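You operate a simulated robot arm through the tools that you are given. There is no shell and no other tool. Be economical: measure what you need, move in short steps, check, and stop when the job is done.

You run a simulated two-armed robot. Do the job below in one go: nothing can be reset, and whatever is moved stays where it is left.

JOB
Reset the die: turn bolts 7, 8, 1 and 3 back to 0.
Fine: rotate the head to reach them; keep the line running. Leave the other controls as they are.

It is judged by the outcome, as a careful person would: the job done as asked, and still so three seconds after it is handed in. It fails if anything else is knocked over, pushed out of place, dropped, spilled or broken.

ROBOT AND FRAMES
Two 7-joint arms with two-finger parallel grippers on one trunk, on a base that drives. Base frame: it is fixed to the floor where the robot stands at the start and does not move with it; the origin is under the middle of the robot, x ahead of it, y to its left, z up; the surface under the hand at the start is at about z = 1300. Readings come in mm, degrees, newtons and seconds.
The left shoulder is at the start at [20, 170, 1166], the right one opposite. With the tool pointing down near the work surface each hand reaches from about 100 to 520 mm from the robot's upright axis, wherever it stands, measured 20 degrees to its own side. Places, roughly: air valve knob [-100, -400, 300]; blower switch [-1000, 600, 1000]; bolt eight knob [1100, -300, 900]; bolt five knob [500, -1000, 900]; bolt four knob [200, -700, 900]; bolt one knob [900, -100, 900]; bolt seven knob [1100, -700, 900]; bolt six knob [900, -1000, 900]; bolt three knob [200, -300, 900]; bolt two knob [500, -100, 900]; colour dial [-700, -100, 1100]; control cabinet [-900, 200, 800]; damper lever [0, -500, 700]; feeder switch [-600, 0, 1000]; fill button [-100, -400, 1000]; filler dial [-600, 100, 1100]. Payload 3.8 kg a hand.
Tool frame (each hand has its own): the origin (TCP) lies between the finger pads and is the grasp point; the fingertips stand 30 mm ahead of it; z points along the fingers, y is the line along which they close. Largest opening 110 mm; finger width 20, thickness 10; the body of the gripper, 48 by 112 mm, starts 55 mm behind the TCP.
Orientation is that of the tool frame in the base frame, as [roll, pitch, yaw] about the fixed x, y, z axes, in that order (R = Rz(yaw) Ry(pitch) Rx(roll)). With the fingers straight down and closing along the base's y, the tool's x points along the base's -x, its y along +y and its z along -z.

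CONTROLS
- The arms move only by the tool servo_tool. It takes "left_increments", "right_increments" or both (then of equal length, played together; a hand with none holds still); each is a list of rows, each a list of 7 numbers: the shift along the base's x, y, z in units of 20 mm (1.0 is 20 mm), then the turn, a rotation vector about the base's x, y, z in units of 6 degrees (1.0 is 6 degrees), then the opening, from 0 (shut) to 1 (fully open). In form: [[x, y, z, wx, wy, wz, jaw], ...]. A call has 1 to 12 rows; each row shifts and turns the commanded pose from where the row before left it. A call with a number of a shift or a turn outside -1 to 1 is refused whole. A row lasts 0.2 s, in which the tool goes at most 50 mm and 8.6 degrees; a call with a longer step from one row to the next is refused whole, and so is a gripper value outside its range. A pose out of reach is approached as far as the arm can. The call stops where the force on the tool passes 40 N (or 10 N more than at its start, if that is more) or the arm is blocked; 0.2 s more then pass. The fingers move at their own pace (about 72 mm/s each) and stop on an object; they squeeze with about 36 N. The grip force told is the motor's: it shows also when the fingers shut on nothing. Time passes only in rows, and 0.2 s behind the last, so rows that do not move let the fingers close. It gives the time, the measured TCP pose, the force on the tool (base axes), the opening and the grip force at its end, in the units of the frame above (readings bear some noise), with the torque about the TCP (base axes, N m) and any sound that the robot's microphone picked up.
- Cameras (640 x 400 px; columns grow to the right, rows downward): "scene" is now at [111.5, -39.2, 1314]; the picture's right is [-0.35, -0.94, 0.00], its down [-0.48, 0.18, -0.86] and it looks along [0.80, -0.30, -0.52] (base axes); focal length 214 px, centre (320, 200). "left" rides on the left gripper at [72, -17, -103] in its tool frame; the picture's right is [0.23, 0.97, 0.00], its down [-0.76, 0.18, -0.62] and it looks along [-0.61, 0.14, 0.78] (tool axes); focal length 222 px, centre (320, 200). "right" rides on the right gripper at [73, 17, -103] in its tool frame; the picture's right is [-0.23, 0.97, 0.00], its down [-0.76, -0.18, -0.62] and it looks along [-0.61, -0.14, 0.78] (tool axes); focal length 222 px, centre (320, 200). There is no depth. A picture from a camera that has moved, and an enlarged one, comes with that camera's place and axes in the base frame and with its lens. The place of the scene camera against the robot may be out by one fixed shift of up to 18 mm in any direction.
- camera(camera): a new picture of that camera. The clock stands still meanwhile.
- raise_lower(by): slides the trunk up (or, below 0, down) by that many mm; the arms and the scene camera ride with it, the base frame stays. It gives what a move gives, with no picture.
- steer(legs): drives the robot by 1 to 6 legs, each [ahead, turn to the left] in mm and degrees, along the robot's own axes; the way and the turn of a leg run together, so that a leg with both is an arc; at most 1500 mm and 180 degrees a leg. The arms and the cameras ride along, it lands a little off, and it stops where it bumps. It gives what a move gives.
- aim_head(pan, tilt): turns the head with the scene camera to pan (to the left, within 80 degrees either way) and tilt (down, from -29 to 69), counted from straight ahead of the robot. It gives what a move gives.
- close_up(camera, box): a new picture of the part [left, top, right, bottom] of that camera's present view, enlarged. The clock stands still meanwhile.
- hand_in(): hands the job in; it is judged then, once.

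Work in short steps. Places have to be worked out from the pictures, the camera data and where the tool is seen: move nearer, look again, correct. Check each grasp and each placing, and mend what went wrong. You have 120 turns and 88 pictures in all, those below and enlarged ones among them. Open the grippers and draw the arms clear of the work before you hand the job in, unless the task says otherwise; then end with one line.

The tools are called after ">>>" as name(argument=value, ...) on one line, values as JSON. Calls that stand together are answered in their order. servo_tool: Moves the arms, as the interface text tells. Its arguments: {"type":"object","properties":{"left_increments":{"type":"array","items":{"type":"array","items":{"type":"number"}}},"right_increments":{"type":"array","items":{"type":"array","items":{"type":"number"}}}},"required":[]} The other tools are called the same way: raise_lower (by) slides the trunk up or down; steer (legs) drives the base; aim_head (pan, tilt) turns the head that bears the scene camera; camera (camera) takes a picture; close_up (camera, box) takes an enlarged picture of a part of a camera's view; hand_in () hands the job in.

At the start:

```text
clock: 0.0
left_ee_pos: [418.2, -54.3, 1338.9]
left_tool_rot: [-179.9, 0.1, -179.9]
left_wrist_force: [1.3, 0.4, -0.4]
left_ft_torque: [0.01, -0.03, -0.02]
left_opening: 109.9
left_grasp_force: 0.1
right_ee_pos: [415.3, -441.5, 1352.8]
right_tool_rot: [179.9, 0.1, 179.8]
right_wrist_force: [-0.3, -0.3, 0.5]
right_ft_torque: [-0.03, 0.02, 0.04]
right_opening: 109.9
right_grasp_force: 0.0
trunk travel left (down, up): [-263.0, 307.0]
robot x, y, heading: [-1.6, -2.8, -0.1]
head pan, tilt: [-20.5, 31.0]
```

scene: 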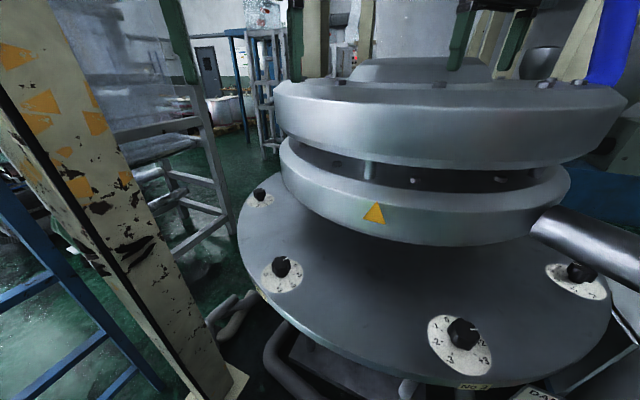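
right: 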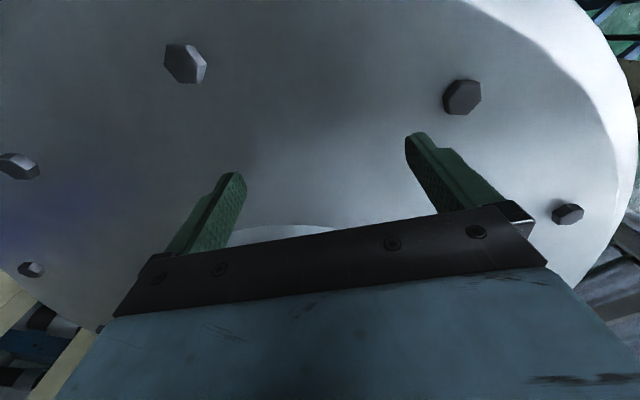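
left: 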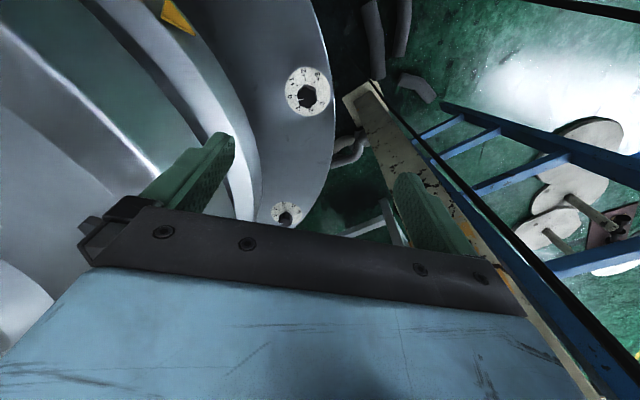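

I'll look closely at the visible bolt knobs and surroundings first.

>>> close_up(camera="scene", box=[220, 170, 380, 310])

>>> close_up(camera="scene", box=[400, 240, 640, 400])

>>> close_up(camera="left", box=[240, 40, 360, 240])

```text
2.86 times, centred on (300, 240) of scene
camera zoom: at [111.5, -39.2, 1314.0], right [-0.35, -0.94, 0.0], down [-0.48, 0.18, -0.86], along [0.8, -0.3, -0.52], focal length 613 px, centre (377, 86)
```

zoom: 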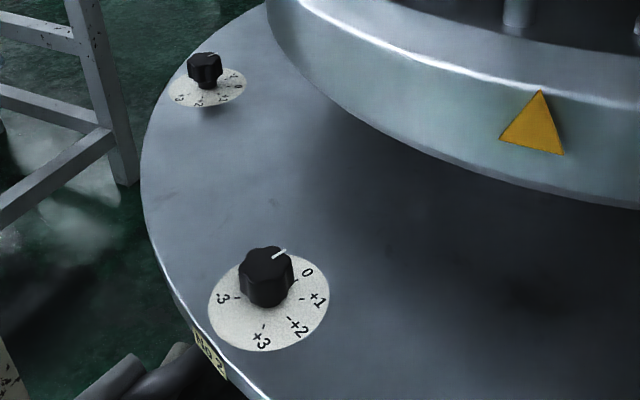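

```text
2.50 times, centred on (520, 320) of scene
camera zoom: at [111.5, -39.2, 1314.0], right [-0.35, -0.94, 0.0], down [-0.48, 0.18, -0.86], along [0.8, -0.3, -0.52], focal length 536 px, centre (-180, -100)
```

zoom: 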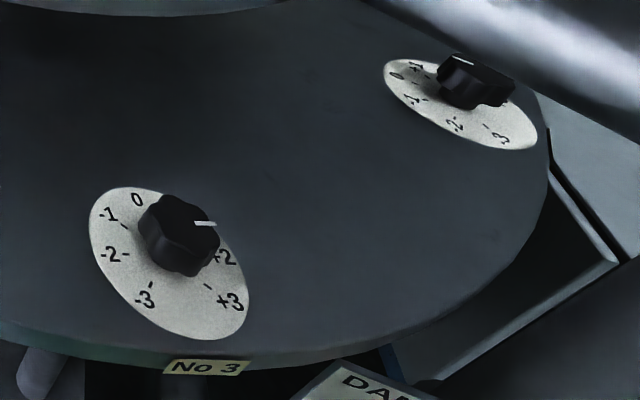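

```text
2.00 times, centred on (300, 140) of left
camera zoom: at [346.3, -70.2, 1442.0], right [-0.23, 0.97, 0.0], down [0.76, 0.18, 0.62], along [0.61, 0.14, -0.78], focal length 444 px, centre (360, 320)
```

zoom: 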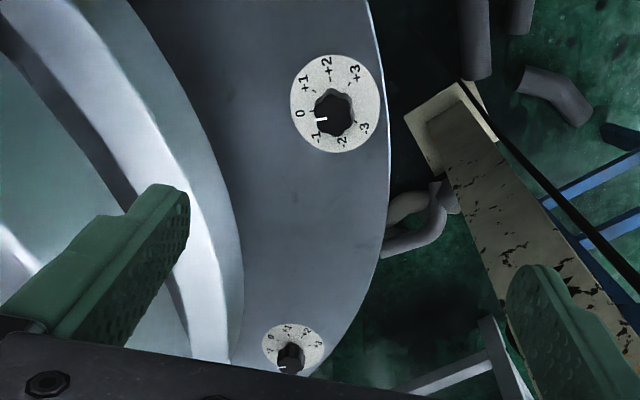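

Bolts sit on an octagon about (644,-515), radius ~478. I'll look around for the way to reach the far ones (head handle, obstacles).

>>> aim_head(pan=-70, tilt=35)

>>> camera(camera="scene")

>>> aim_head(pan=40, tilt=30)

>>> camera(camera="scene")

>>> aim_head(pan=-20, tilt=5)

>>> camera(camera="scene")

```text
clock: 1.2
left_ee_pos: [417.6, -54.6, 1338.9]
left_tool_rot: [-180.0, 0.2, 180.0]
left_wrist_force: [-1.5, 0.2, -0.5]
left_ft_torque: [0.01, 0.03, -0.02]
left_opening: 110.0
left_grasp_force: 0.1
right_ee_pos: [415.0, -441.5, 1351.9]
right_tool_rot: [180.0, 0.0, 180.0]
right_wrist_force: [-0.2, 0.3, -0.4]
right_ft_torque: [0.01, 0.01, 0.02]
right_opening: 110.1
right_grasp_force: 0.1
trunk travel left (down, up): [-263.0, 307.0]
robot x, y, heading: [-1.2, -0.5, 0.2]
head pan, tilt: [-70.0, 35.0]
```

```text
81 pictures are left
camera scene: at [57.4, -90.3, 1307.8], right [-0.94, -0.34, 0.0], down [-0.2, 0.54, -0.82], along [0.28, -0.77, -0.57], focal length 214 px, centre (320, 200)
```

scene: 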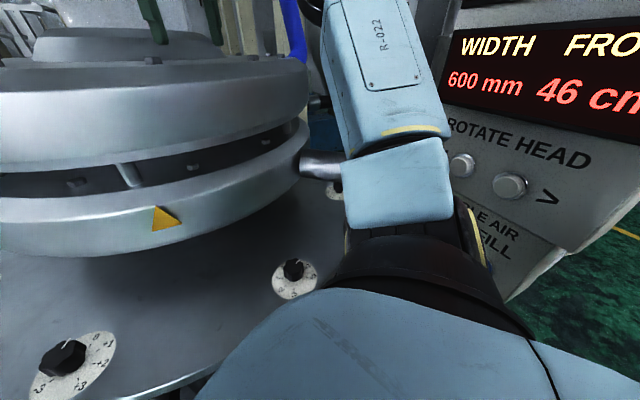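

```text
clock: 3.1
left_ee_pos: [417.7, -54.0, 1339.0]
left_tool_rot: [-179.9, 0.1, 180.0]
left_wrist_force: [-0.7, 0.4, 0.3]
left_ft_torque: [0.03, 0.0, -0.04]
left_opening: 109.9
left_grasp_force: 0.0
right_ee_pos: [414.0, -440.5, 1353.2]
right_tool_rot: [-179.9, 0.0, 179.9]
right_wrist_force: [0.3, -0.7, 0.1]
right_ft_torque: [0.01, -0.01, 0.01]
right_opening: 110.3
right_grasp_force: 0.0
trunk travel left (down, up): [-263.0, 307.0]
robot x, y, heading: [-0.0, -4.0, -0.1]
head pan, tilt: [40.0, 30.0]
```

```text
80 pictures are left
camera scene: at [96.5, 50.5, 1315.6], right [0.64, -0.77, 0.0], down [-0.38, -0.32, -0.87], along [0.66, 0.56, -0.5], focal length 214 px, centre (320, 200)
```

scene: 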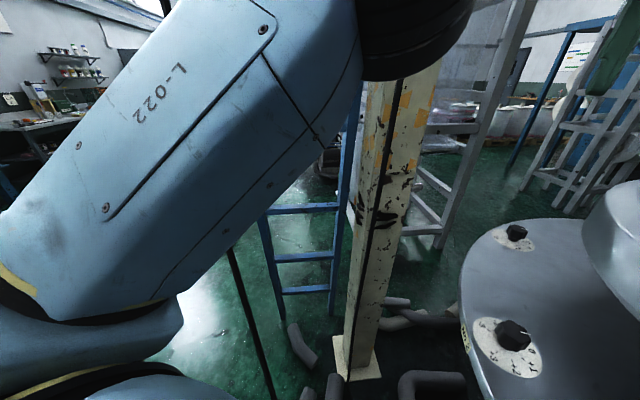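

```text
clock: 4.4
left_ee_pos: [418.2, -54.1, 1339.9]
left_tool_rot: [-180.0, 0.1, 179.9]
left_wrist_force: [0.5, -0.3, 0.3]
left_ft_torque: [-0.01, 0.02, -0.02]
left_opening: 109.7
left_grasp_force: 0.0
right_ee_pos: [414.9, -441.4, 1351.7]
right_tool_rot: [179.9, 0.1, 179.9]
right_wrist_force: [-0.3, -0.5, -0.4]
right_ft_torque: [0.01, 0.02, -0.01]
right_opening: 110.0
right_grasp_force: 0.1
trunk travel left (down, up): [-263.0, 307.0]
robot x, y, heading: [-1.3, 5.7, -0.1]
head pan, tilt: [-20.0, 5.0]
```

```text
79 pictures are left
camera scene: at [113.5, -39.0, 1355.9], right [-0.34, -0.94, 0.0], down [-0.08, 0.03, -1.0], along [0.94, -0.34, -0.09], focal length 214 px, centre (320, 200)
```

scene: 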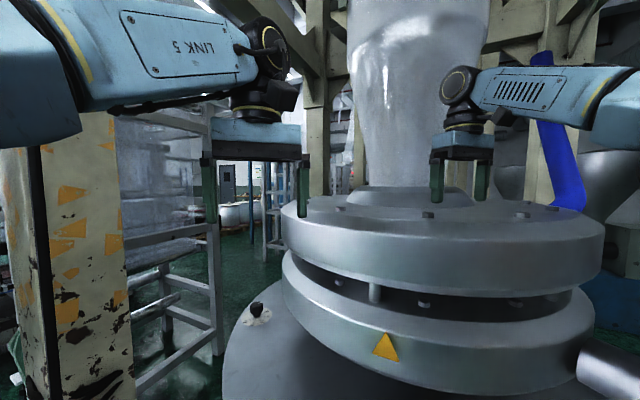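

There's a "ROTATE HEAD < >" panel to the right, with air/fill buttons below it. I'll look at it better.

>>> aim_head(pan=-80, tilt=40)

>>> camera(camera="scene")

```text
clock: 5.7
left_ee_pos: [418.8, -54.8, 1339.2]
left_tool_rot: [-179.9, 0.2, -179.9]
left_wrist_force: [0.0, 0.3, -0.6]
left_ft_torque: [-0.01, -0.01, 0.03]
left_opening: 109.7
left_grasp_force: 0.1
right_ee_pos: [414.8, -441.3, 1351.7]
right_tool_rot: [-180.0, 0.0, 179.9]
right_wrist_force: [0.2, -0.2, 0.3]
right_ft_torque: [-0.01, 0.02, -0.01]
right_opening: 110.2
right_grasp_force: 0.0
trunk travel left (down, up): [-263.0, 307.0]
robot x, y, heading: [0.8, -3.7, -0.1]
head pan, tilt: [-80.0, 40.0]
```

```text
78 pictures are left
camera scene: at [42.0, -91.3, 1300.2], right [-0.98, -0.17, 0.0], down [-0.11, 0.63, -0.77], along [0.13, -0.75, -0.64], focal length 214 px, centre (320, 200)
```

scene: 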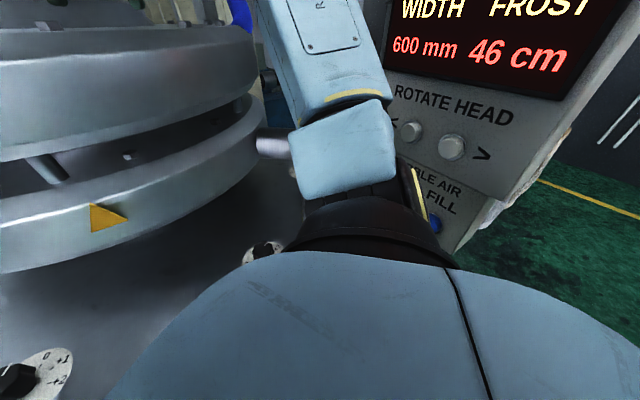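

Buttons for head rotation are on the right panel. Bolt 3 is reachable from here, so I'll start with it: bring the right hand over it (outside the disc rim, still high) and tuck the left hand back a bit.

>>> servo_tool(right_increments=[[0, 0, 0.8, 0, 0, 0, 1], [-0.97, 0.5, 0, 0, 0, 0, 1], [-0.97, 0.5, 0, 0, 0, 0, 1], [-0.97, 0.5, 0, 0, 0, 0, 1], [-0.97, 0.5, 0, 0, 0, 0, 1], [-0.97, 0.5, 0, 0, 0, 0, 1], [-0.97, 0.5, 0, 0, 0, 0, 1], [-0.97, 0.5, 0, 0, 0, 0, 1], [-0.97, 0.5, 0, 0, 0, 0, 1], [-0.97, 0.5, 0, 0, 0, 0, 1], [-0.97, 0.5, 0, 0, 0, 0, 1], [-0.97, 0.5, 0, 0, 0, 0, 1]], left_increments=[[0, 0, 0, 0, 0, 0, 1], [-0.7, 0.5, 0, 0, 0, 0, 1], [-0.7, 0.5, 0, 0, 0, 0, 1], [-0.7, 0.5, 0, 0, 0, 0, 1], [-0.7, 0.5, 0, 0, 0, 0, 1], [-0.7, 0.5, 0, 0, 0, 0, 1], [-0.7, 0.5, 0, 0, 0, 0, 1], [-0.7, 0.5, 0, 0, 0, 0, 1], [-0.7, 0.5, 0, 0, 0, 0, 1], [-0.7, 0.5, 0, 0, 0, 0, 1], [-0.7, 0.5, 0, 0, 0, 0, 1], [-0.7, 0.5, 0, 0, 0, 0, 1]])

>>> camera(camera="right")

>>> camera(camera="scene")

```text
clock: 8.5
left_ee_pos: [308.7, 69.0, 1330.7]
left_tool_rot: [-179.4, -1.7, -179.6]
left_wrist_force: [-0.3, -0.2, -0.1]
left_ft_torque: [-0.02, -0.01, 0.01]
left_opening: 109.9
left_grasp_force: 0.0
right_ee_pos: [260.1, -317.6, 1353.1]
right_tool_rot: [-179.8, -4.7, -179.5]
right_wrist_force: [0.6, 0.7, -0.5]
right_ft_torque: [0.02, -0.02, -0.03]
right_opening: 110.0
right_grasp_force: 0.0
trunk travel left (down, up): [-263.0, 307.0]
robot x, y, heading: [5.5, -1.4, 1.8]
head pan, tilt: [-80.0, 40.0]
stopped in row 12 (left hand): the arm was blocked; the commanded pose is now the measured one
```

```text
77 pictures are left
camera right: at [196.3, -301.2, 1461.9], right [0.22, 0.98, -0.02], down [0.81, -0.17, 0.56], along [0.54, -0.14, -0.83], focal length 222 px, centre (320, 200)
```

right: 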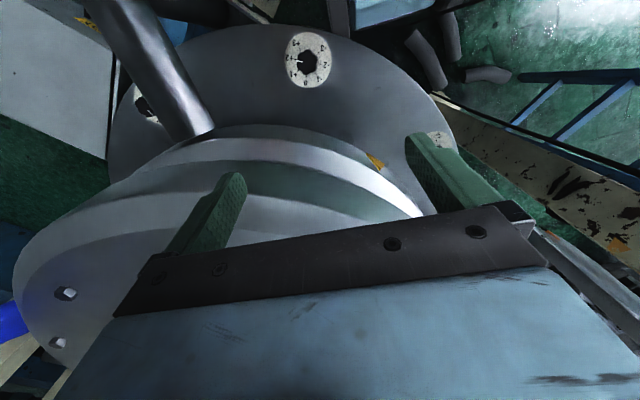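

```text
76 pictures are left
camera scene: at [89.0, -77.4, 1299.2], right [-0.98, -0.2, 0.03], down [-0.16, 0.62, -0.77], along [0.14, -0.76, -0.64], focal length 214 px, centre (320, 200)
```

scene: 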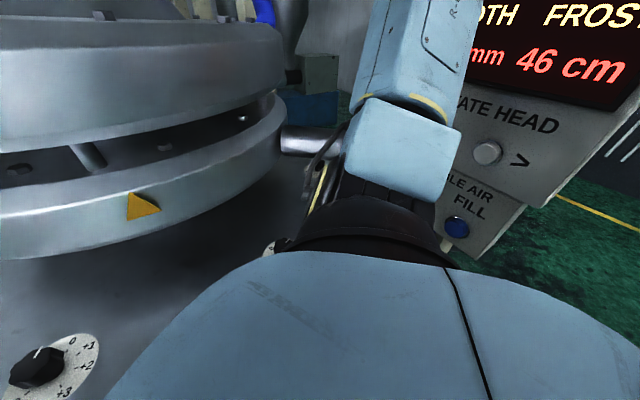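

The robot got shoved (tilted, turned): an elbow is pushing on something, likely the right elbow on the panel. I'll back both hands out along the way they came.

>>> servo_tool(right_increments=[[0.9, -0.5, 0, 0, 0, 0, 1], [0.9, -0.5, 0, 0, 0, 0, 1], [0.9, -0.5, 0, 0, 0, 0, 1], [0.9, -0.5, 0, 0, 0, 0, 1], [0.9, -0.5, 0, 0, 0, 0, 1]], left_increments=[[0.7, -0.5, 0, 0, 0, 0, 1], [0.7, -0.5, 0, 0, 0, 0, 1], [0.7, -0.5, 0, 0, 0, 0, 1], [0.7, -0.5, 0, 0, 0, 0, 1], [0.7, -0.5, 0, 0, 0, 0, 1]])

>>> aim_head(pan=-60, tilt=40)

>>> camera(camera="scene")

```text
clock: 9.7
left_ee_pos: [335.1, 3.0, 1338.7]
left_tool_rot: [179.9, 0.2, -179.7]
left_wrist_force: [0.0, -0.5, 0.1]
left_ft_torque: [0.05, 0.01, 0.01]
left_opening: 110.4
left_grasp_force: 0.1
right_ee_pos: [300.4, -385.3, 1362.4]
right_tool_rot: [179.5, -1.6, -179.7]
right_wrist_force: [1.1, -0.6, -0.1]
right_ft_torque: [0.06, 0.02, 0.01]
right_opening: 110.1
right_grasp_force: 0.1
trunk travel left (down, up): [-263.0, 307.0]
robot x, y, heading: [-0.7, 1.8, 1.2]
head pan, tilt: [-80.0, 40.0]
```

```text
clock: 10.5
left_ee_pos: [335.5, 6.3, 1339.2]
left_tool_rot: [-179.9, 0.1, -179.8]
left_wrist_force: [-0.4, -0.8, 0.8]
left_ft_torque: [0.0, 0.03, 0.01]
left_opening: 110.0
left_grasp_force: 0.0
right_ee_pos: [300.7, -380.1, 1364.1]
right_tool_rot: [179.8, -1.6, -179.7]
right_wrist_force: [-0.3, -0.5, -0.2]
right_ft_torque: [0.0, 0.0, -0.02]
right_opening: 109.9
right_grasp_force: 0.0
trunk travel left (down, up): [-263.0, 307.0]
robot x, y, heading: [1.5, -2.1, 1.1]
head pan, tilt: [-60.0, 40.0]
```

```text
75 pictures are left
camera scene: at [72.9, -79.8, 1300.2], right [-0.86, -0.51, 0.0], down [-0.33, 0.55, -0.77], along [0.39, -0.66, -0.64], focal length 214 px, centre (320, 200)
```

scene: 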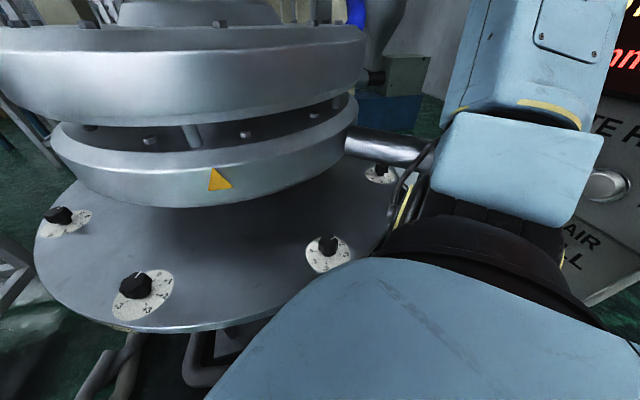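

Pose recovered and the head looks unturned. Geometry says the panel faces diagonally (normal ≈(.63,.77), ~380 mm from me); best stance is near (-80,0) heading about -70°, with left hand for slot 3 and right hand for the buttons. First bring both hands in front so that turning is clear of the panel.

>>> servo_tool(right_increments=[[0.36, 0.9, 0, 0, 0, 0, 1], [0.36, 0.9, 0, 0, 0, 0, 1], [0.36, 0.9, 0, 0, 0, 0, 1], [0.36, 0.9, 0, 0, 0, 0, 1], [0.36, 0.9, 0, 0, 0, 0, 1], [0.36, 0.9, 0, 0, 0, 0, 1], [0.36, 0.9, 0, 0, 0, 0, 1], [0.36, 0.9, 0, 0, 0, 0, 1], [0.36, 0.9, 0, 0, 0, 0, 1], [0.36, 0.9, 0, 0, 0, 0, 1], [0.36, 0.9, 0, 0, 0, 0, 1]], left_increments=[[0, 0.5, 0, 0, 0, 0, 1], [0, 0.5, 0, 0, 0, 0, 1], [0, 0.5, 0, 0, 0, 0, 1], [0, 0.5, 0, 0, 0, 0, 1], [0, 0.5, 0, 0, 0, 0, 1], [0, 0.5, 0, 0, 0, 0, 1], [0, 0, 0, 0, 0, 0, 1], [0, 0, 0, 0, 0, 0, 1], [0, 0, 0, 0, 0, 0, 1], [0, 0, 0, 0, 0, 0, 1], [0, 0, 0, 0, 0, 0, 1]])

>>> camera(camera="scene")

```text
clock: 12.9
left_ee_pos: [335.6, 66.9, 1338.6]
left_tool_rot: [-179.9, 0.1, -179.7]
left_wrist_force: [0.2, 0.1, -0.4]
left_ft_torque: [-0.03, 0.01, 0.0]
left_opening: 109.7
left_grasp_force: 0.1
right_ee_pos: [370.2, -192.0, 1347.3]
right_tool_rot: [179.8, -1.5, -179.7]
right_wrist_force: [0.4, -0.2, -0.2]
right_ft_torque: [-0.04, 0.01, 0.03]
right_opening: 109.9
right_grasp_force: 0.2
right hand out of reach, approached as far as the arm can: row 10, 11
trunk travel left (down, up): [-263.0, 307.0]
robot x, y, heading: [1.0, 3.2, 1.1]
head pan, tilt: [-60.0, 40.0]
```

```text
74 pictures are left
camera scene: at [73.3, -79.4, 1300.2], right [-0.86, -0.52, 0.0], down [-0.33, 0.55, -0.77], along [0.39, -0.66, -0.64], focal length 214 px, centre (320, 200)
```

scene: 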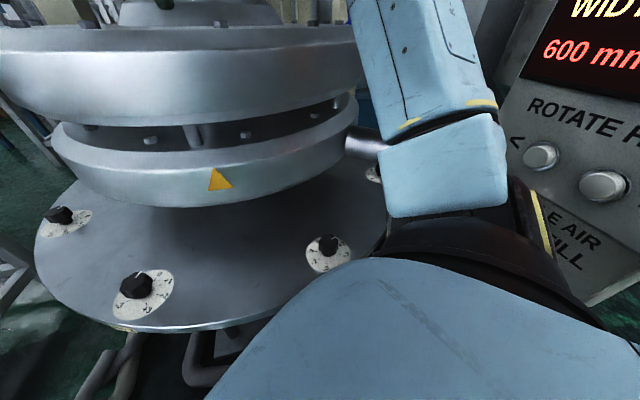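

The elbow is now away from the panel. Turning right in part, then checking.

>>> steer(legs=[[0, -35]])

>>> aim_head(pan=-50, tilt=30)

>>> camera(camera="scene")

```text
clock: 14.8
left_ee_pos: [346.8, -105.3, 1335.9]
left_tool_rot: [-178.9, -0.4, 149.1]
left_wrist_force: [0.5, 0.6, -0.1]
left_ft_torque: [0.02, 0.04, -0.01]
left_opening: 109.8
left_grasp_force: 0.0
right_ee_pos: [255.3, -326.5, 1334.6]
right_tool_rot: [-177.0, -3.4, 151.7]
right_wrist_force: [1.0, 0.4, 0.0]
right_ft_torque: [0.02, 0.03, -0.02]
right_opening: 110.1
right_grasp_force: 0.0
trunk travel left (down, up): [-263.0, 307.0]
robot x, y, heading: [5.7, 3.0, -29.1]
head pan, tilt: [-60.0, 40.0]
stopped in leg 1: the robot was blocked; the commanded pose is now the measured one
```

```text
clock: 15.5
left_ee_pos: [349.8, -105.4, 1334.0]
left_tool_rot: [-178.9, -0.7, 149.2]
left_wrist_force: [-0.1, -0.3, 0.0]
left_ft_torque: [0.02, 0.0, 0.02]
left_opening: 109.7
left_grasp_force: 0.0
right_ee_pos: [254.2, -325.0, 1334.7]
right_tool_rot: [-176.9, -3.3, 151.5]
right_wrist_force: [0.8, -0.7, -1.4]
right_ft_torque: [0.01, 0.0, 0.0]
right_opening: 110.1
right_grasp_force: 0.0
trunk travel left (down, up): [-263.0, 307.0]
robot x, y, heading: [7.6, 2.7, -29.1]
head pan, tilt: [-50.0, 30.0]
```

```text
73 pictures are left
camera scene: at [72.3, -92.6, 1315.6], right [-0.98, -0.19, 0.02], down [-0.11, 0.48, -0.87], along [0.15, -0.86, -0.5], focal length 214 px, centre (320, 200)
```

scene: 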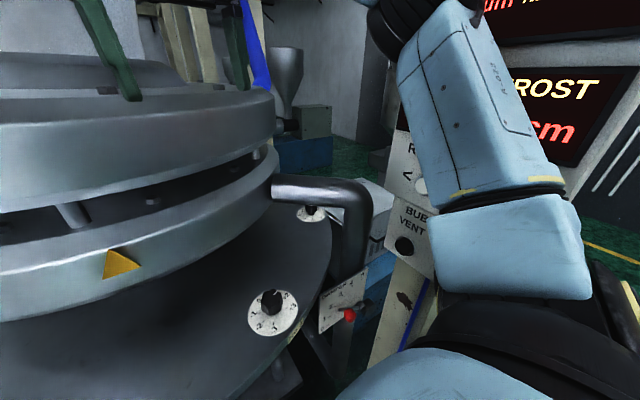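

Blocked again by the right elbow against the panel. I'll turn left to free it and gain distance from the panel by going to the left, checking the way first.

>>> steer(legs=[[0, 60]])

>>> aim_head(pan=50, tilt=45)

>>> camera(camera="scene")

```text
clock: 16.3
left_ee_pos: [340.9, -100.0, 1336.5]
left_tool_rot: [-179.0, -0.1, 149.6]
left_wrist_force: [0.6, -0.1, 1.2]
left_ft_torque: [-0.01, 0.04, -0.04]
left_opening: 110.0
left_grasp_force: 0.1
right_ee_pos: [249.1, -313.8, 1330.1]
right_tool_rot: [-175.8, -2.8, 152.7]
right_wrist_force: [-0.8, -0.5, 0.2]
right_ft_torque: [0.02, -0.01, 0.0]
right_opening: 109.8
right_grasp_force: 0.0
trunk travel left (down, up): [-263.0, 307.0]
robot x, y, heading: [9.9, 5.6, -28.4]
head pan, tilt: [-50.0, 30.0]
stopped in leg 1: the robot was blocked; the commanded pose is now the measured one
```

```text
clock: 18.0
left_ee_pos: [341.1, -102.4, 1337.3]
left_tool_rot: [-179.1, -0.3, 149.7]
left_wrist_force: [-0.8, -0.5, -0.3]
left_ft_torque: [0.0, 0.04, 0.0]
left_opening: 110.1
left_grasp_force: 0.1
right_ee_pos: [251.1, -318.0, 1329.9]
right_tool_rot: [-176.0, -3.1, 152.6]
right_wrist_force: [0.1, 0.8, 0.1]
right_ft_torque: [0.01, -0.02, 0.01]
right_opening: 110.3
right_grasp_force: 0.1
trunk travel left (down, up): [-263.0, 307.0]
robot x, y, heading: [5.3, 1.2, -28.4]
head pan, tilt: [50.0, 45.0]
```

```text
72 pictures are left
camera scene: at [122.9, 27.2, 1291.1], right [0.36, -0.93, 0.0], down [-0.67, -0.26, -0.7], along [0.65, 0.25, -0.72], focal length 214 px, centre (320, 200)
```

scene: 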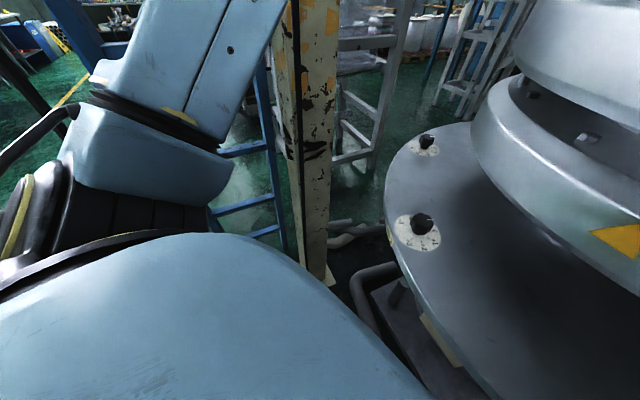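

Left turn stopped too; I want to see what the black bar near the left elbow is, before moving on.

>>> close_up(camera="scene", box=[0, 20, 320, 240])

>>> aim_head(pan=80, tilt=40)

>>> camera(camera="scene")

>>> aim_head(pan=-80, tilt=50)

>>> camera(camera="scene")

```text
1.82 times, centred on (160, 130) of scene
camera zoom: at [122.9, 27.2, 1291.1], right [0.36, -0.93, 0.0], down [-0.67, -0.26, -0.7], along [0.65, 0.25, -0.72], focal length 390 px, centre (611, 327)
```

zoom: 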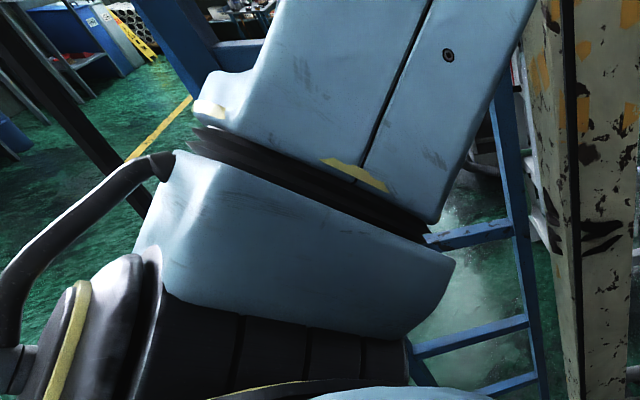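

```text
clock: 19.0
left_ee_pos: [341.3, -102.5, 1336.0]
left_tool_rot: [-179.1, -0.3, 149.6]
left_wrist_force: [-0.1, -0.5, -0.2]
left_ft_torque: [0.02, 0.01, -0.01]
left_opening: 110.0
left_grasp_force: 0.0
right_ee_pos: [250.1, -316.5, 1331.1]
right_tool_rot: [-176.1, -3.1, 152.5]
right_wrist_force: [0.1, -0.5, 0.0]
right_ft_torque: [0.0, 0.01, -0.01]
right_opening: 109.9
right_grasp_force: 0.0
trunk travel left (down, up): [-263.0, 307.0]
robot x, y, heading: [8.6, 0.5, -28.4]
head pan, tilt: [80.0, 40.0]
```

```text
70 pictures are left
camera scene: at [100.3, 64.2, 1298.5], right [0.78, -0.62, 0.0], down [-0.41, -0.51, -0.76], along [0.47, 0.59, -0.65], focal length 214 px, centre (320, 200)
```

scene: 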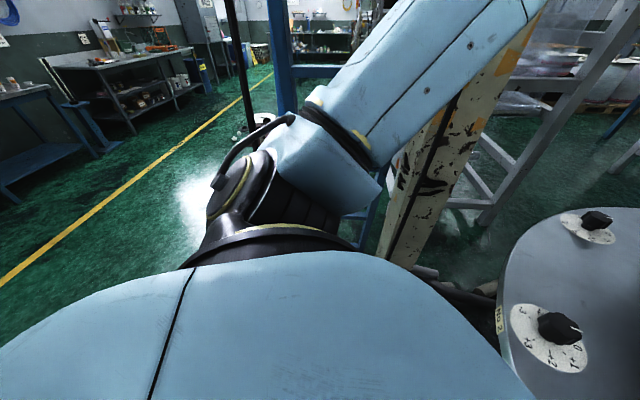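

```text
clock: 21.4
left_ee_pos: [342.1, -103.8, 1336.3]
left_tool_rot: [-179.1, -0.4, 149.8]
left_wrist_force: [1.0, 0.0, -0.6]
left_ft_torque: [0.0, 0.02, 0.02]
left_opening: 110.0
left_grasp_force: 0.1
right_ee_pos: [251.4, -317.5, 1331.9]
right_tool_rot: [-176.0, -3.0, 152.6]
right_wrist_force: [-0.1, -0.4, 0.8]
right_ft_torque: [0.01, 0.0, 0.04]
right_opening: 109.7
right_grasp_force: 0.0
trunk travel left (down, up): [-263.0, 307.0]
robot x, y, heading: [6.3, 0.7, -28.8]
head pan, tilt: [-80.0, 50.0]
```

```text
69 pictures are left
camera scene: at [22.6, -75.7, 1286.8], right [-0.95, 0.32, 0.01], down [0.24, 0.72, -0.65], along [-0.21, -0.62, -0.76], focal length 214 px, centre (320, 200)
```

scene: 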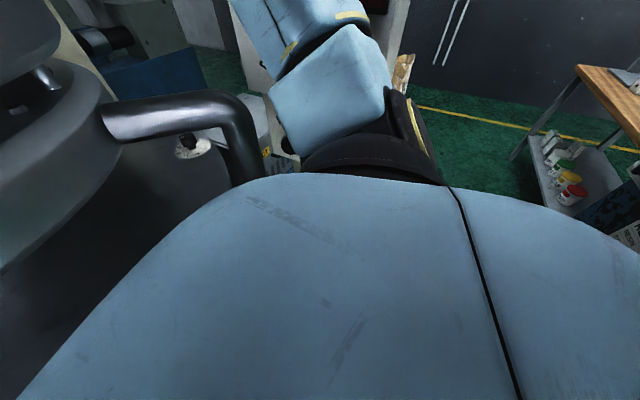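

The left side is open floor, and the hose belongs to the robot. I'll try a small left turn to release the contact.

>>> steer(legs=[[0, 8]])

```text
clock: 22.5
left_ee_pos: [340.3, -72.2, 1338.2]
left_tool_rot: [-180.0, 0.0, 157.7]
left_wrist_force: [0.6, -0.6, 0.4]
left_ft_torque: [0.02, 0.02, 0.02]
left_opening: 109.9
left_grasp_force: 0.1
right_ee_pos: [277.2, -301.9, 1329.7]
right_tool_rot: [-177.9, -2.4, 160.2]
right_wrist_force: [-1.1, 0.2, -1.0]
right_ft_torque: [-0.04, -0.15, -0.01]
right_opening: 110.0
right_grasp_force: 0.1
trunk travel left (down, up): [-263.0, 307.0]
robot x, y, heading: [6.0, 7.6, -20.5]
head pan, tilt: [-80.0, 50.0]
```

Freed. I'll raise the trunk for clearance over the disc, then turn left further and drive away from the panel.

>>> raise_lower(by=60)

>>> steer(legs=[[0, 45], [0, 45]])

>>> aim_head(pan=0, tilt=50)

>>> camera(camera="scene")

```text
clock: 23.5
left_ee_pos: [339.5, -70.2, 1398.9]
left_tool_rot: [-180.0, 0.0, 157.6]
left_wrist_force: [-0.2, 0.4, 0.1]
left_ft_torque: [0.02, -0.01, 0.0]
left_opening: 109.8
left_grasp_force: 0.0
right_ee_pos: [276.9, -299.4, 1388.3]
right_tool_rot: [-177.7, -2.4, 160.2]
right_wrist_force: [0.0, 0.0, -0.3]
right_ft_torque: [0.02, -0.02, 0.02]
right_opening: 109.9
right_grasp_force: 0.1
trunk travel left (down, up): [-323.0, 247.0]
robot x, y, heading: [8.3, 2.6, -20.7]
head pan, tilt: [-80.0, 50.0]
```

```text
clock: 28.0
left_ee_pos: [81.8, 335.0, 1398.8]
left_tool_rot: [-180.0, 0.0, -112.5]
left_wrist_force: [0.0, 0.3, 0.2]
left_ft_torque: [-0.01, -0.02, 0.02]
left_opening: 110.1
left_grasp_force: 0.0
right_ee_pos: [312.0, 270.0, 1390.8]
right_tool_rot: [-177.8, -2.3, -110.0]
right_wrist_force: [0.3, 0.0, 0.0]
right_ft_torque: [-0.01, -0.01, 0.01]
right_opening: 109.7
right_grasp_force: 0.0
trunk travel left (down, up): [-323.0, 247.0]
robot x, y, heading: [5.0, 2.2, 69.2]
head pan, tilt: [-80.0, 50.0]
```

```text
clock: 29.5
left_ee_pos: [81.4, 334.8, 1399.0]
left_tool_rot: [180.0, -0.1, -112.6]
left_wrist_force: [0.9, 1.2, -0.3]
left_ft_torque: [-0.01, 0.01, 0.03]
left_opening: 109.9
left_grasp_force: 0.1
right_ee_pos: [310.9, 269.3, 1388.9]
right_tool_rot: [-177.7, -2.4, -109.8]
right_wrist_force: [-0.5, 0.2, 0.4]
right_ft_torque: [-0.01, 0.03, -0.01]
right_opening: 109.7
right_grasp_force: 0.0
trunk travel left (down, up): [-323.0, 247.0]
robot x, y, heading: [4.9, 1.2, 69.3]
head pan, tilt: [0.0, 50.0]
```

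```text
68 pictures are left
camera scene: at [49.4, 87.0, 1346.0], right [0.93, -0.36, 0.0], down [-0.27, -0.72, -0.64], along [0.23, 0.6, -0.77], focal length 214 px, centre (320, 200)
```

scene: 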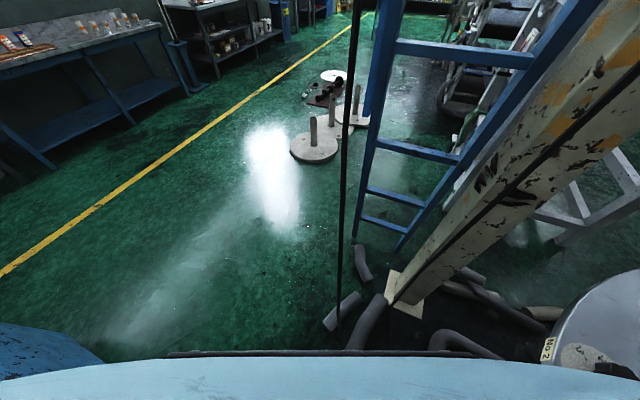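

A thin black line crosses this view; I want to know if it's a cord/rod in my path.

>>> aim_head(pan=0, tilt=15)

>>> camera(camera="scene")

>>> aim_head(pan=25, tilt=69)

>>> camera(camera="scene")

```text
clock: 30.5
left_ee_pos: [81.3, 334.4, 1398.8]
left_tool_rot: [180.0, 0.0, -112.5]
left_wrist_force: [-0.2, 0.3, -0.8]
left_ft_torque: [0.01, -0.01, 0.01]
left_opening: 110.2
left_grasp_force: 0.0
right_ee_pos: [311.6, 271.0, 1389.7]
right_tool_rot: [-177.7, -2.3, -109.9]
right_wrist_force: [-0.3, 0.6, 1.0]
right_ft_torque: [0.02, 0.0, 0.02]
right_opening: 110.1
right_grasp_force: 0.1
trunk travel left (down, up): [-323.0, 247.0]
robot x, y, heading: [5.8, 5.3, 69.3]
head pan, tilt: [0.0, 15.0]
```

```text
67 pictures are left
camera scene: at [55.2, 102.3, 1399.7], right [0.93, -0.36, 0.0], down [-0.09, -0.24, -0.97], along [0.34, 0.9, -0.26], focal length 214 px, centre (320, 200)
```

scene: 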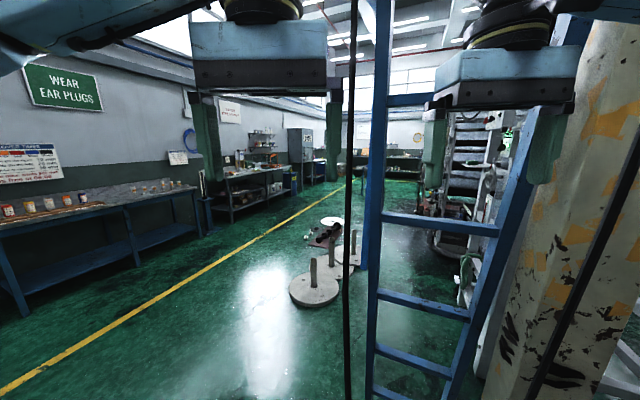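

```text
clock: 31.8
left_ee_pos: [82.2, 333.5, 1398.9]
left_tool_rot: [180.0, -0.1, -112.5]
left_wrist_force: [-0.1, -0.1, -0.5]
left_ft_torque: [0.0, -0.02, 0.02]
left_opening: 110.0
left_grasp_force: 0.1
right_ee_pos: [311.0, 270.6, 1389.0]
right_tool_rot: [-177.6, -2.3, -110.0]
right_wrist_force: [-0.1, -1.1, 0.0]
right_ft_torque: [0.0, 0.02, 0.04]
right_opening: 109.8
right_grasp_force: 0.0
trunk travel left (down, up): [-323.0, 247.0]
robot x, y, heading: [7.9, 2.9, 69.1]
head pan, tilt: [25.0, 68.8]
```

```text
66 pictures are left
camera scene: at [17.9, 70.8, 1324.1], right [1.0, 0.07, 0.0], down [0.07, -0.93, -0.36], along [-0.03, 0.36, -0.93], focal length 214 px, centre (320, 200)
```

scene: 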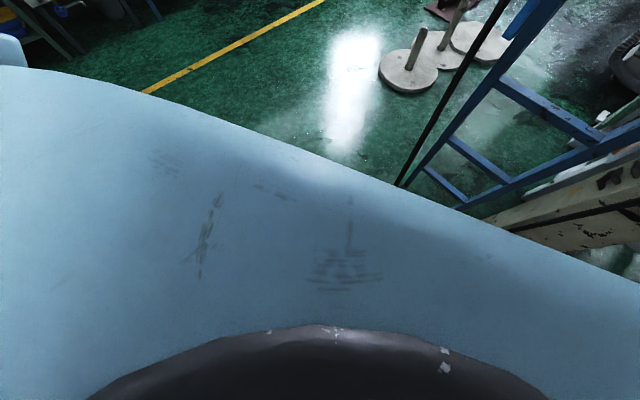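

It's a slim pole near the ladder (roughly (240,300–450)); I'll keep away from it. Plan: turn left to ~110°, move ahead 190, then keep turning left to heading -75°, facing panel/die.

>>> steer(legs=[[0, 41], [190, 0]])

>>> aim_head(pan=60, tilt=25)

>>> camera(camera="scene")

```text
clock: 35.2
left_ee_pos: [-219.0, 477.8, 1399.1]
left_tool_rot: [179.9, 0.0, -71.5]
left_wrist_force: [0.3, 0.4, 0.0]
left_ft_torque: [0.02, -0.02, -0.01]
left_opening: 109.7
left_grasp_force: 0.1
right_ee_pos: [-4.0, 580.4, 1389.2]
right_tool_rot: [-177.6, -2.4, -68.9]
right_wrist_force: [0.3, -1.0, 0.8]
right_ft_torque: [0.0, -0.01, -0.02]
right_opening: 110.2
right_grasp_force: 0.1
trunk travel left (down, up): [-323.0, 247.0]
robot x, y, heading: [-60.1, 181.0, 110.4]
head pan, tilt: [25.0, 68.8]
```

```text
clock: 36.3
left_ee_pos: [-219.9, 476.8, 1399.3]
left_tool_rot: [180.0, 0.0, -71.5]
left_wrist_force: [-0.4, -0.2, -0.3]
left_ft_torque: [-0.02, -0.02, 0.03]
left_opening: 110.0
left_grasp_force: 0.1
right_ee_pos: [-3.3, 579.9, 1389.8]
right_tool_rot: [-177.7, -2.2, -68.8]
right_wrist_force: [0.0, -0.3, 0.4]
right_ft_torque: [-0.02, 0.03, 0.02]
right_opening: 110.0
right_grasp_force: 0.1
trunk travel left (down, up): [-323.0, 247.0]
robot x, y, heading: [-57.7, 178.0, 110.5]
head pan, tilt: [60.0, 25.0]
```

```text
65 pictures are left
camera scene: at [-148.6, 206.2, 1383.4], right [0.17, 0.99, 0.0], down [0.42, -0.07, -0.91], along [-0.89, 0.15, -0.42], focal length 214 px, centre (320, 200)
```

scene: 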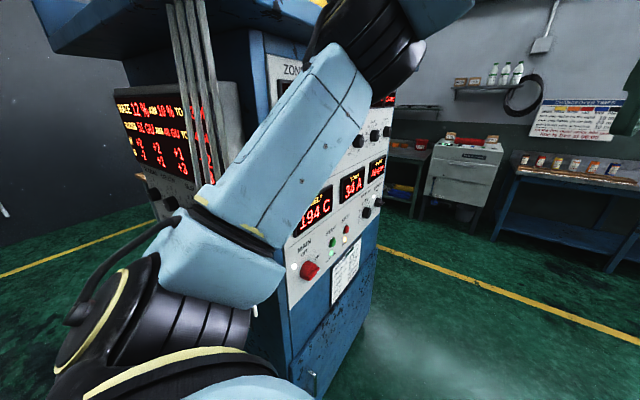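

The control cabinet is ~540 mm away on the left; I'll pull the right hand in so the left turn stays well clear, and read the display.

>>> servo_tool(right_increments=[[-0.2, -0.9, 0, 0, 0, 0, 1], [-0.2, -0.9, 0, 0, 0, 0, 1], [-0.2, -0.9, 0, 0, 0, 0, 1], [-0.2, -0.9, 0, 0, 0, 0, 1], [-0.2, -0.9, 0, 0, 0, 0, 1]])

>>> close_up(camera="scene", box=[100, 70, 230, 220])

```text
clock: 37.5
left_ee_pos: [-218.6, 476.1, 1399.9]
left_tool_rot: [179.9, 0.1, -71.6]
left_wrist_force: [-0.5, 0.4, -0.5]
left_ft_torque: [0.05, -0.01, -0.01]
left_opening: 109.8
left_grasp_force: 0.1
right_ee_pos: [-18.2, 488.7, 1387.7]
right_tool_rot: [-177.8, -2.3, -68.8]
right_wrist_force: [-0.4, -0.6, -0.2]
right_ft_torque: [0.06, -0.03, -0.03]
right_opening: 109.8
right_grasp_force: 0.1
right hand out of reach, approached as far as the arm can: row 5
trunk travel left (down, up): [-323.0, 247.0]
robot x, y, heading: [-54.7, 181.3, 110.4]
head pan, tilt: [60.0, 25.0]
```

```text
2.67 times, centred on (165, 145) of scene
camera zoom: at [-148.4, 205.2, 1383.6], right [0.17, 0.99, 0.0], down [0.42, -0.07, -0.91], along [-0.89, 0.15, -0.42], focal length 572 px, centre (733, 347)
```

zoom: 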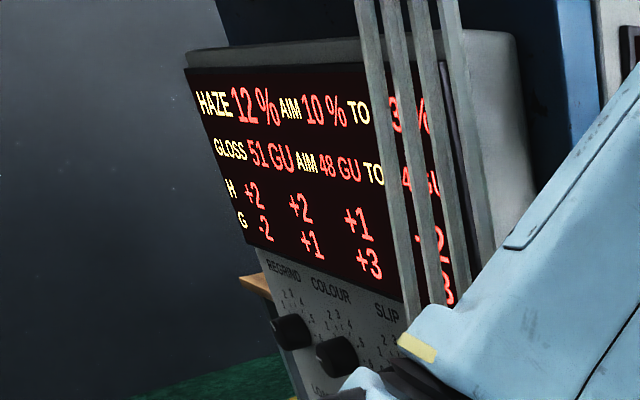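

Irrelevant to the die. Continue turning left toward heading -75°.

>>> steer(legs=[[0, 90], [0, 84]])

>>> aim_head(pan=-15, tilt=35)

>>> camera(camera="scene")

```text
clock: 39.2
left_ee_pos: [-289.8, 435.5, 1380.4]
left_tool_rot: [178.1, -2.5, -55.1]
left_wrist_force: [0.2, -0.2, 0.4]
left_ft_torque: [0.03, 0.0, 0.0]
left_opening: 110.0
left_grasp_force: 0.0
right_ee_pos: [-106.6, 503.7, 1387.4]
right_tool_rot: [-178.5, -1.8, -51.4]
right_wrist_force: [-0.8, 0.1, -1.0]
right_ft_torque: [0.01, -0.06, 0.02]
right_opening: 110.2
right_grasp_force: 0.1
trunk travel left (down, up): [-323.0, 247.0]
robot x, y, heading: [-55.3, 182.7, 127.3]
head pan, tilt: [60.0, 25.0]
stopped in leg 1: the robot was blocked; the commanded pose is now the measured one
```

```text
clock: 40.7
left_ee_pos: [-289.2, 436.8, 1380.3]
left_tool_rot: [178.1, -2.5, -55.0]
left_wrist_force: [-0.5, -1.3, -0.2]
left_ft_torque: [0.02, 0.0, -0.03]
left_opening: 110.0
left_grasp_force: 0.0
right_ee_pos: [-107.1, 503.3, 1385.4]
right_tool_rot: [-178.3, -2.0, -51.4]
right_wrist_force: [0.0, 0.2, 0.2]
right_ft_torque: [0.01, 0.0, 0.01]
right_opening: 110.1
right_grasp_force: 0.0
trunk travel left (down, up): [-323.0, 247.0]
robot x, y, heading: [-56.7, 180.7, 127.6]
head pan, tilt: [-15.0, 35.0]
```

```text
63 pictures are left
camera scene: at [-91.7, 284.4, 1366.7], right [0.92, 0.38, -0.01], down [0.22, -0.54, -0.81], along [-0.32, 0.75, -0.58], focal length 214 px, centre (320, 200)
```

scene: 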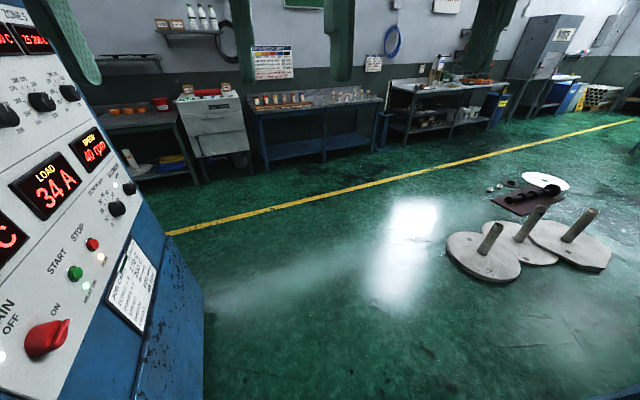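

The left elbow met the cabinet (readouts 34 A/40 rpm still fine). I'll ease off by turning back right a little and then locate the pole precisely.

>>> steer(legs=[[0, -8]])

>>> steer(legs=[[0, -10]])

>>> camera(camera="scene")

>>> aim_head(pan=-60, tilt=30)

>>> camera(camera="scene")

```text
clock: 41.7
left_ee_pos: [-261.2, 453.1, 1385.7]
left_tool_rot: [178.9, -1.6, -62.7]
left_wrist_force: [-0.5, 0.2, 0.6]
left_ft_torque: [-0.04, 0.01, 0.02]
left_opening: 110.2
left_grasp_force: 0.1
right_ee_pos: [-68.6, 495.6, 1388.8]
right_tool_rot: [-178.0, -1.7, -59.5]
right_wrist_force: [-0.2, -0.1, 0.1]
right_ft_torque: [-0.03, 0.0, -0.02]
right_opening: 109.7
right_grasp_force: 0.1
trunk travel left (down, up): [-323.0, 247.0]
robot x, y, heading: [-57.9, 181.9, 119.5]
head pan, tilt: [-15.0, 35.0]
```

```text
clock: 42.8
left_ee_pos: [-211.2, 484.7, 1385.6]
left_tool_rot: [178.9, -1.5, -72.6]
left_wrist_force: [0.1, 0.4, -0.4]
left_ft_torque: [0.05, 0.04, -0.01]
left_opening: 110.0
left_grasp_force: 0.1
right_ee_pos: [-13.4, 490.2, 1387.0]
right_tool_rot: [-177.9, -1.8, -69.3]
right_wrist_force: [-0.7, -0.2, -0.9]
right_ft_torque: [-0.05, -0.07, 0.02]
right_opening: 110.1
right_grasp_force: 0.1
trunk travel left (down, up): [-323.0, 247.0]
robot x, y, heading: [-56.1, 182.6, 109.6]
head pan, tilt: [-15.0, 35.0]
```

```text
62 pictures are left
camera scene: at [-63.1, 281.4, 1367.7], right [1.0, 0.08, 0.0], down [0.05, -0.57, -0.82], along [-0.07, 0.82, -0.57], focal length 214 px, centre (320, 200)
```

scene: 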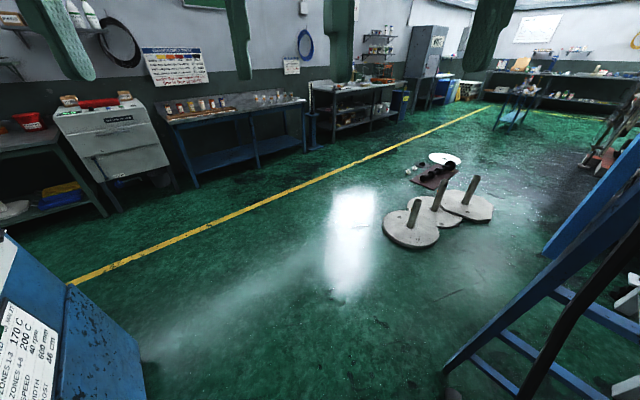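

```text
clock: 43.9
left_ee_pos: [-210.6, 483.2, 1385.6]
left_tool_rot: [178.9, -1.6, -72.6]
left_wrist_force: [0.4, 0.5, 0.2]
left_ft_torque: [0.02, 0.02, 0.02]
left_opening: 110.0
left_grasp_force: 0.1
right_ee_pos: [-14.6, 490.7, 1389.1]
right_tool_rot: [-178.0, -1.8, -69.3]
right_wrist_force: [0.5, 0.5, 0.2]
right_ft_torque: [-0.01, 0.0, 0.01]
right_opening: 110.2
right_grasp_force: 0.0
trunk travel left (down, up): [-323.0, 247.0]
robot x, y, heading: [-53.6, 181.4, 109.5]
head pan, tilt: [-60.0, 30.0]
```

```text
61 pictures are left
camera scene: at [2.1, 262.1, 1375.5], right [0.76, -0.65, 0.0], down [-0.32, -0.38, -0.87], along [0.56, 0.66, -0.5], focal length 214 px, centre (320, 200)
```

scene: 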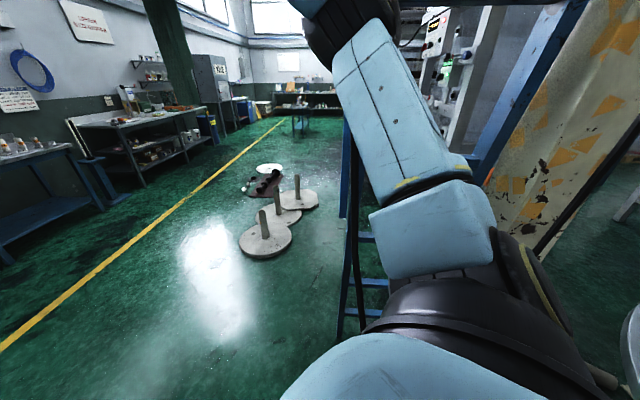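

The pole is at ≈(275,470), 440 mm away; hands sweep within ~400. I'll turn right instead, to heading ≈ -35°.

>>> steer(legs=[[0, -75], [0, -70]])

>>> aim_head(pan=-60, tilt=35)

>>> camera(camera="scene")

```text
clock: 50.5
left_ee_pos: [250.2, 30.5, 1385.5]
left_tool_rot: [179.0, -1.6, 144.1]
left_wrist_force: [0.6, -0.3, -0.7]
left_ft_torque: [0.0, 0.01, 0.01]
left_opening: 110.1
left_grasp_force: 0.1
right_ee_pos: [96.0, -93.2, 1387.9]
right_tool_rot: [-177.9, -1.8, 147.5]
right_wrist_force: [-0.7, -0.3, -0.5]
right_ft_torque: [0.0, -0.02, -0.01]
right_opening: 109.6
right_grasp_force: 0.2
trunk travel left (down, up): [-323.0, 247.0]
robot x, y, heading: [-53.2, 182.1, -33.5]
head pan, tilt: [-60.0, 30.0]
```

```text
clock: 51.2
left_ee_pos: [250.5, 30.0, 1385.2]
left_tool_rot: [179.0, -1.7, 144.1]
left_wrist_force: [0.0, 0.9, -0.8]
left_ft_torque: [-0.01, -0.02, -0.02]
left_opening: 109.9
left_grasp_force: 0.1
right_ee_pos: [97.1, -93.9, 1389.8]
right_tool_rot: [-177.8, -1.8, 147.5]
right_wrist_force: [-0.2, -0.2, -1.0]
right_ft_torque: [-0.03, -0.01, -0.04]
right_opening: 110.0
right_grasp_force: 0.0
trunk travel left (down, up): [-323.0, 247.0]
robot x, y, heading: [-55.7, 180.9, -33.7]
head pan, tilt: [-60.0, 35.0]
```

```text
60 pictures are left
camera scene: at [-37.5, 73.9, 1367.8], right [-1.0, 0.06, 0.0], down [0.04, 0.57, -0.82], along [-0.05, -0.82, -0.57], focal length 214 px, centre (320, 200)
```

scene: 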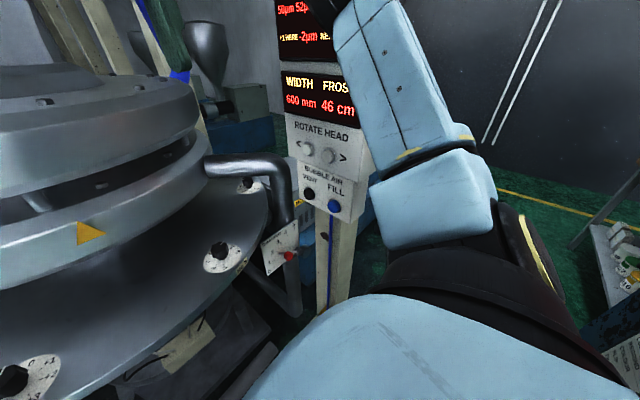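

Great view: '>' ≈(-89,-388,1170), '<' ≈(-37,-412,1178). I'll drive to about (54,49) heading ≈ -72°.

>>> steer(legs=[[0, -16], [171, 0], [0, -22]])

>>> aim_head(pan=-20, tilt=40)

>>> camera(camera="scene")

```text
clock: 53.2
left_ee_pos: [241.4, -98.7, 1383.8]
left_tool_rot: [179.1, -1.7, 127.6]
left_wrist_force: [1.7, 0.9, 0.4]
left_ft_torque: [-0.04, 0.14, 0.02]
left_opening: 110.0
left_grasp_force: 0.0
right_ee_pos: [60.2, -172.3, 1389.9]
right_tool_rot: [-177.7, -1.6, 131.3]
right_wrist_force: [1.6, 0.8, 0.5]
right_ft_torque: [-0.06, 0.09, 0.01]
right_opening: 109.7
right_grasp_force: 0.0
trunk travel left (down, up): [-323.0, 247.0]
robot x, y, heading: [-17.8, 134.6, -49.8]
head pan, tilt: [-60.0, 35.0]
stopped in leg 2: the robot was blocked; the commanded pose is now the measured one
```

```text
clock: 54.2
left_ee_pos: [232.8, -100.3, 1384.1]
left_tool_rot: [178.7, -1.6, 127.4]
left_wrist_force: [-0.4, -0.5, 0.5]
left_ft_torque: [0.01, 0.01, -0.01]
left_opening: 109.8
left_grasp_force: 0.1
right_ee_pos: [54.8, -175.3, 1389.7]
right_tool_rot: [-178.0, -1.6, 131.4]
right_wrist_force: [-0.6, -0.1, 0.3]
right_ft_torque: [0.01, 0.03, -0.03]
right_opening: 109.9
right_grasp_force: 0.1
trunk travel left (down, up): [-323.0, 247.0]
robot x, y, heading: [-13.7, 130.5, -49.6]
head pan, tilt: [-20.0, 40.0]
```

```text
59 pictures are left
camera scene: at [35.6, 26.6, 1360.2], right [-0.94, -0.34, 0.0], down [-0.22, 0.6, -0.77], along [0.26, -0.72, -0.64], focal length 214 px, centre (320, 200)
```

scene: 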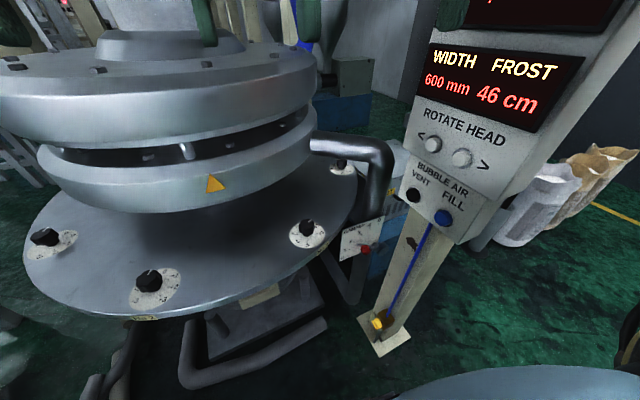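

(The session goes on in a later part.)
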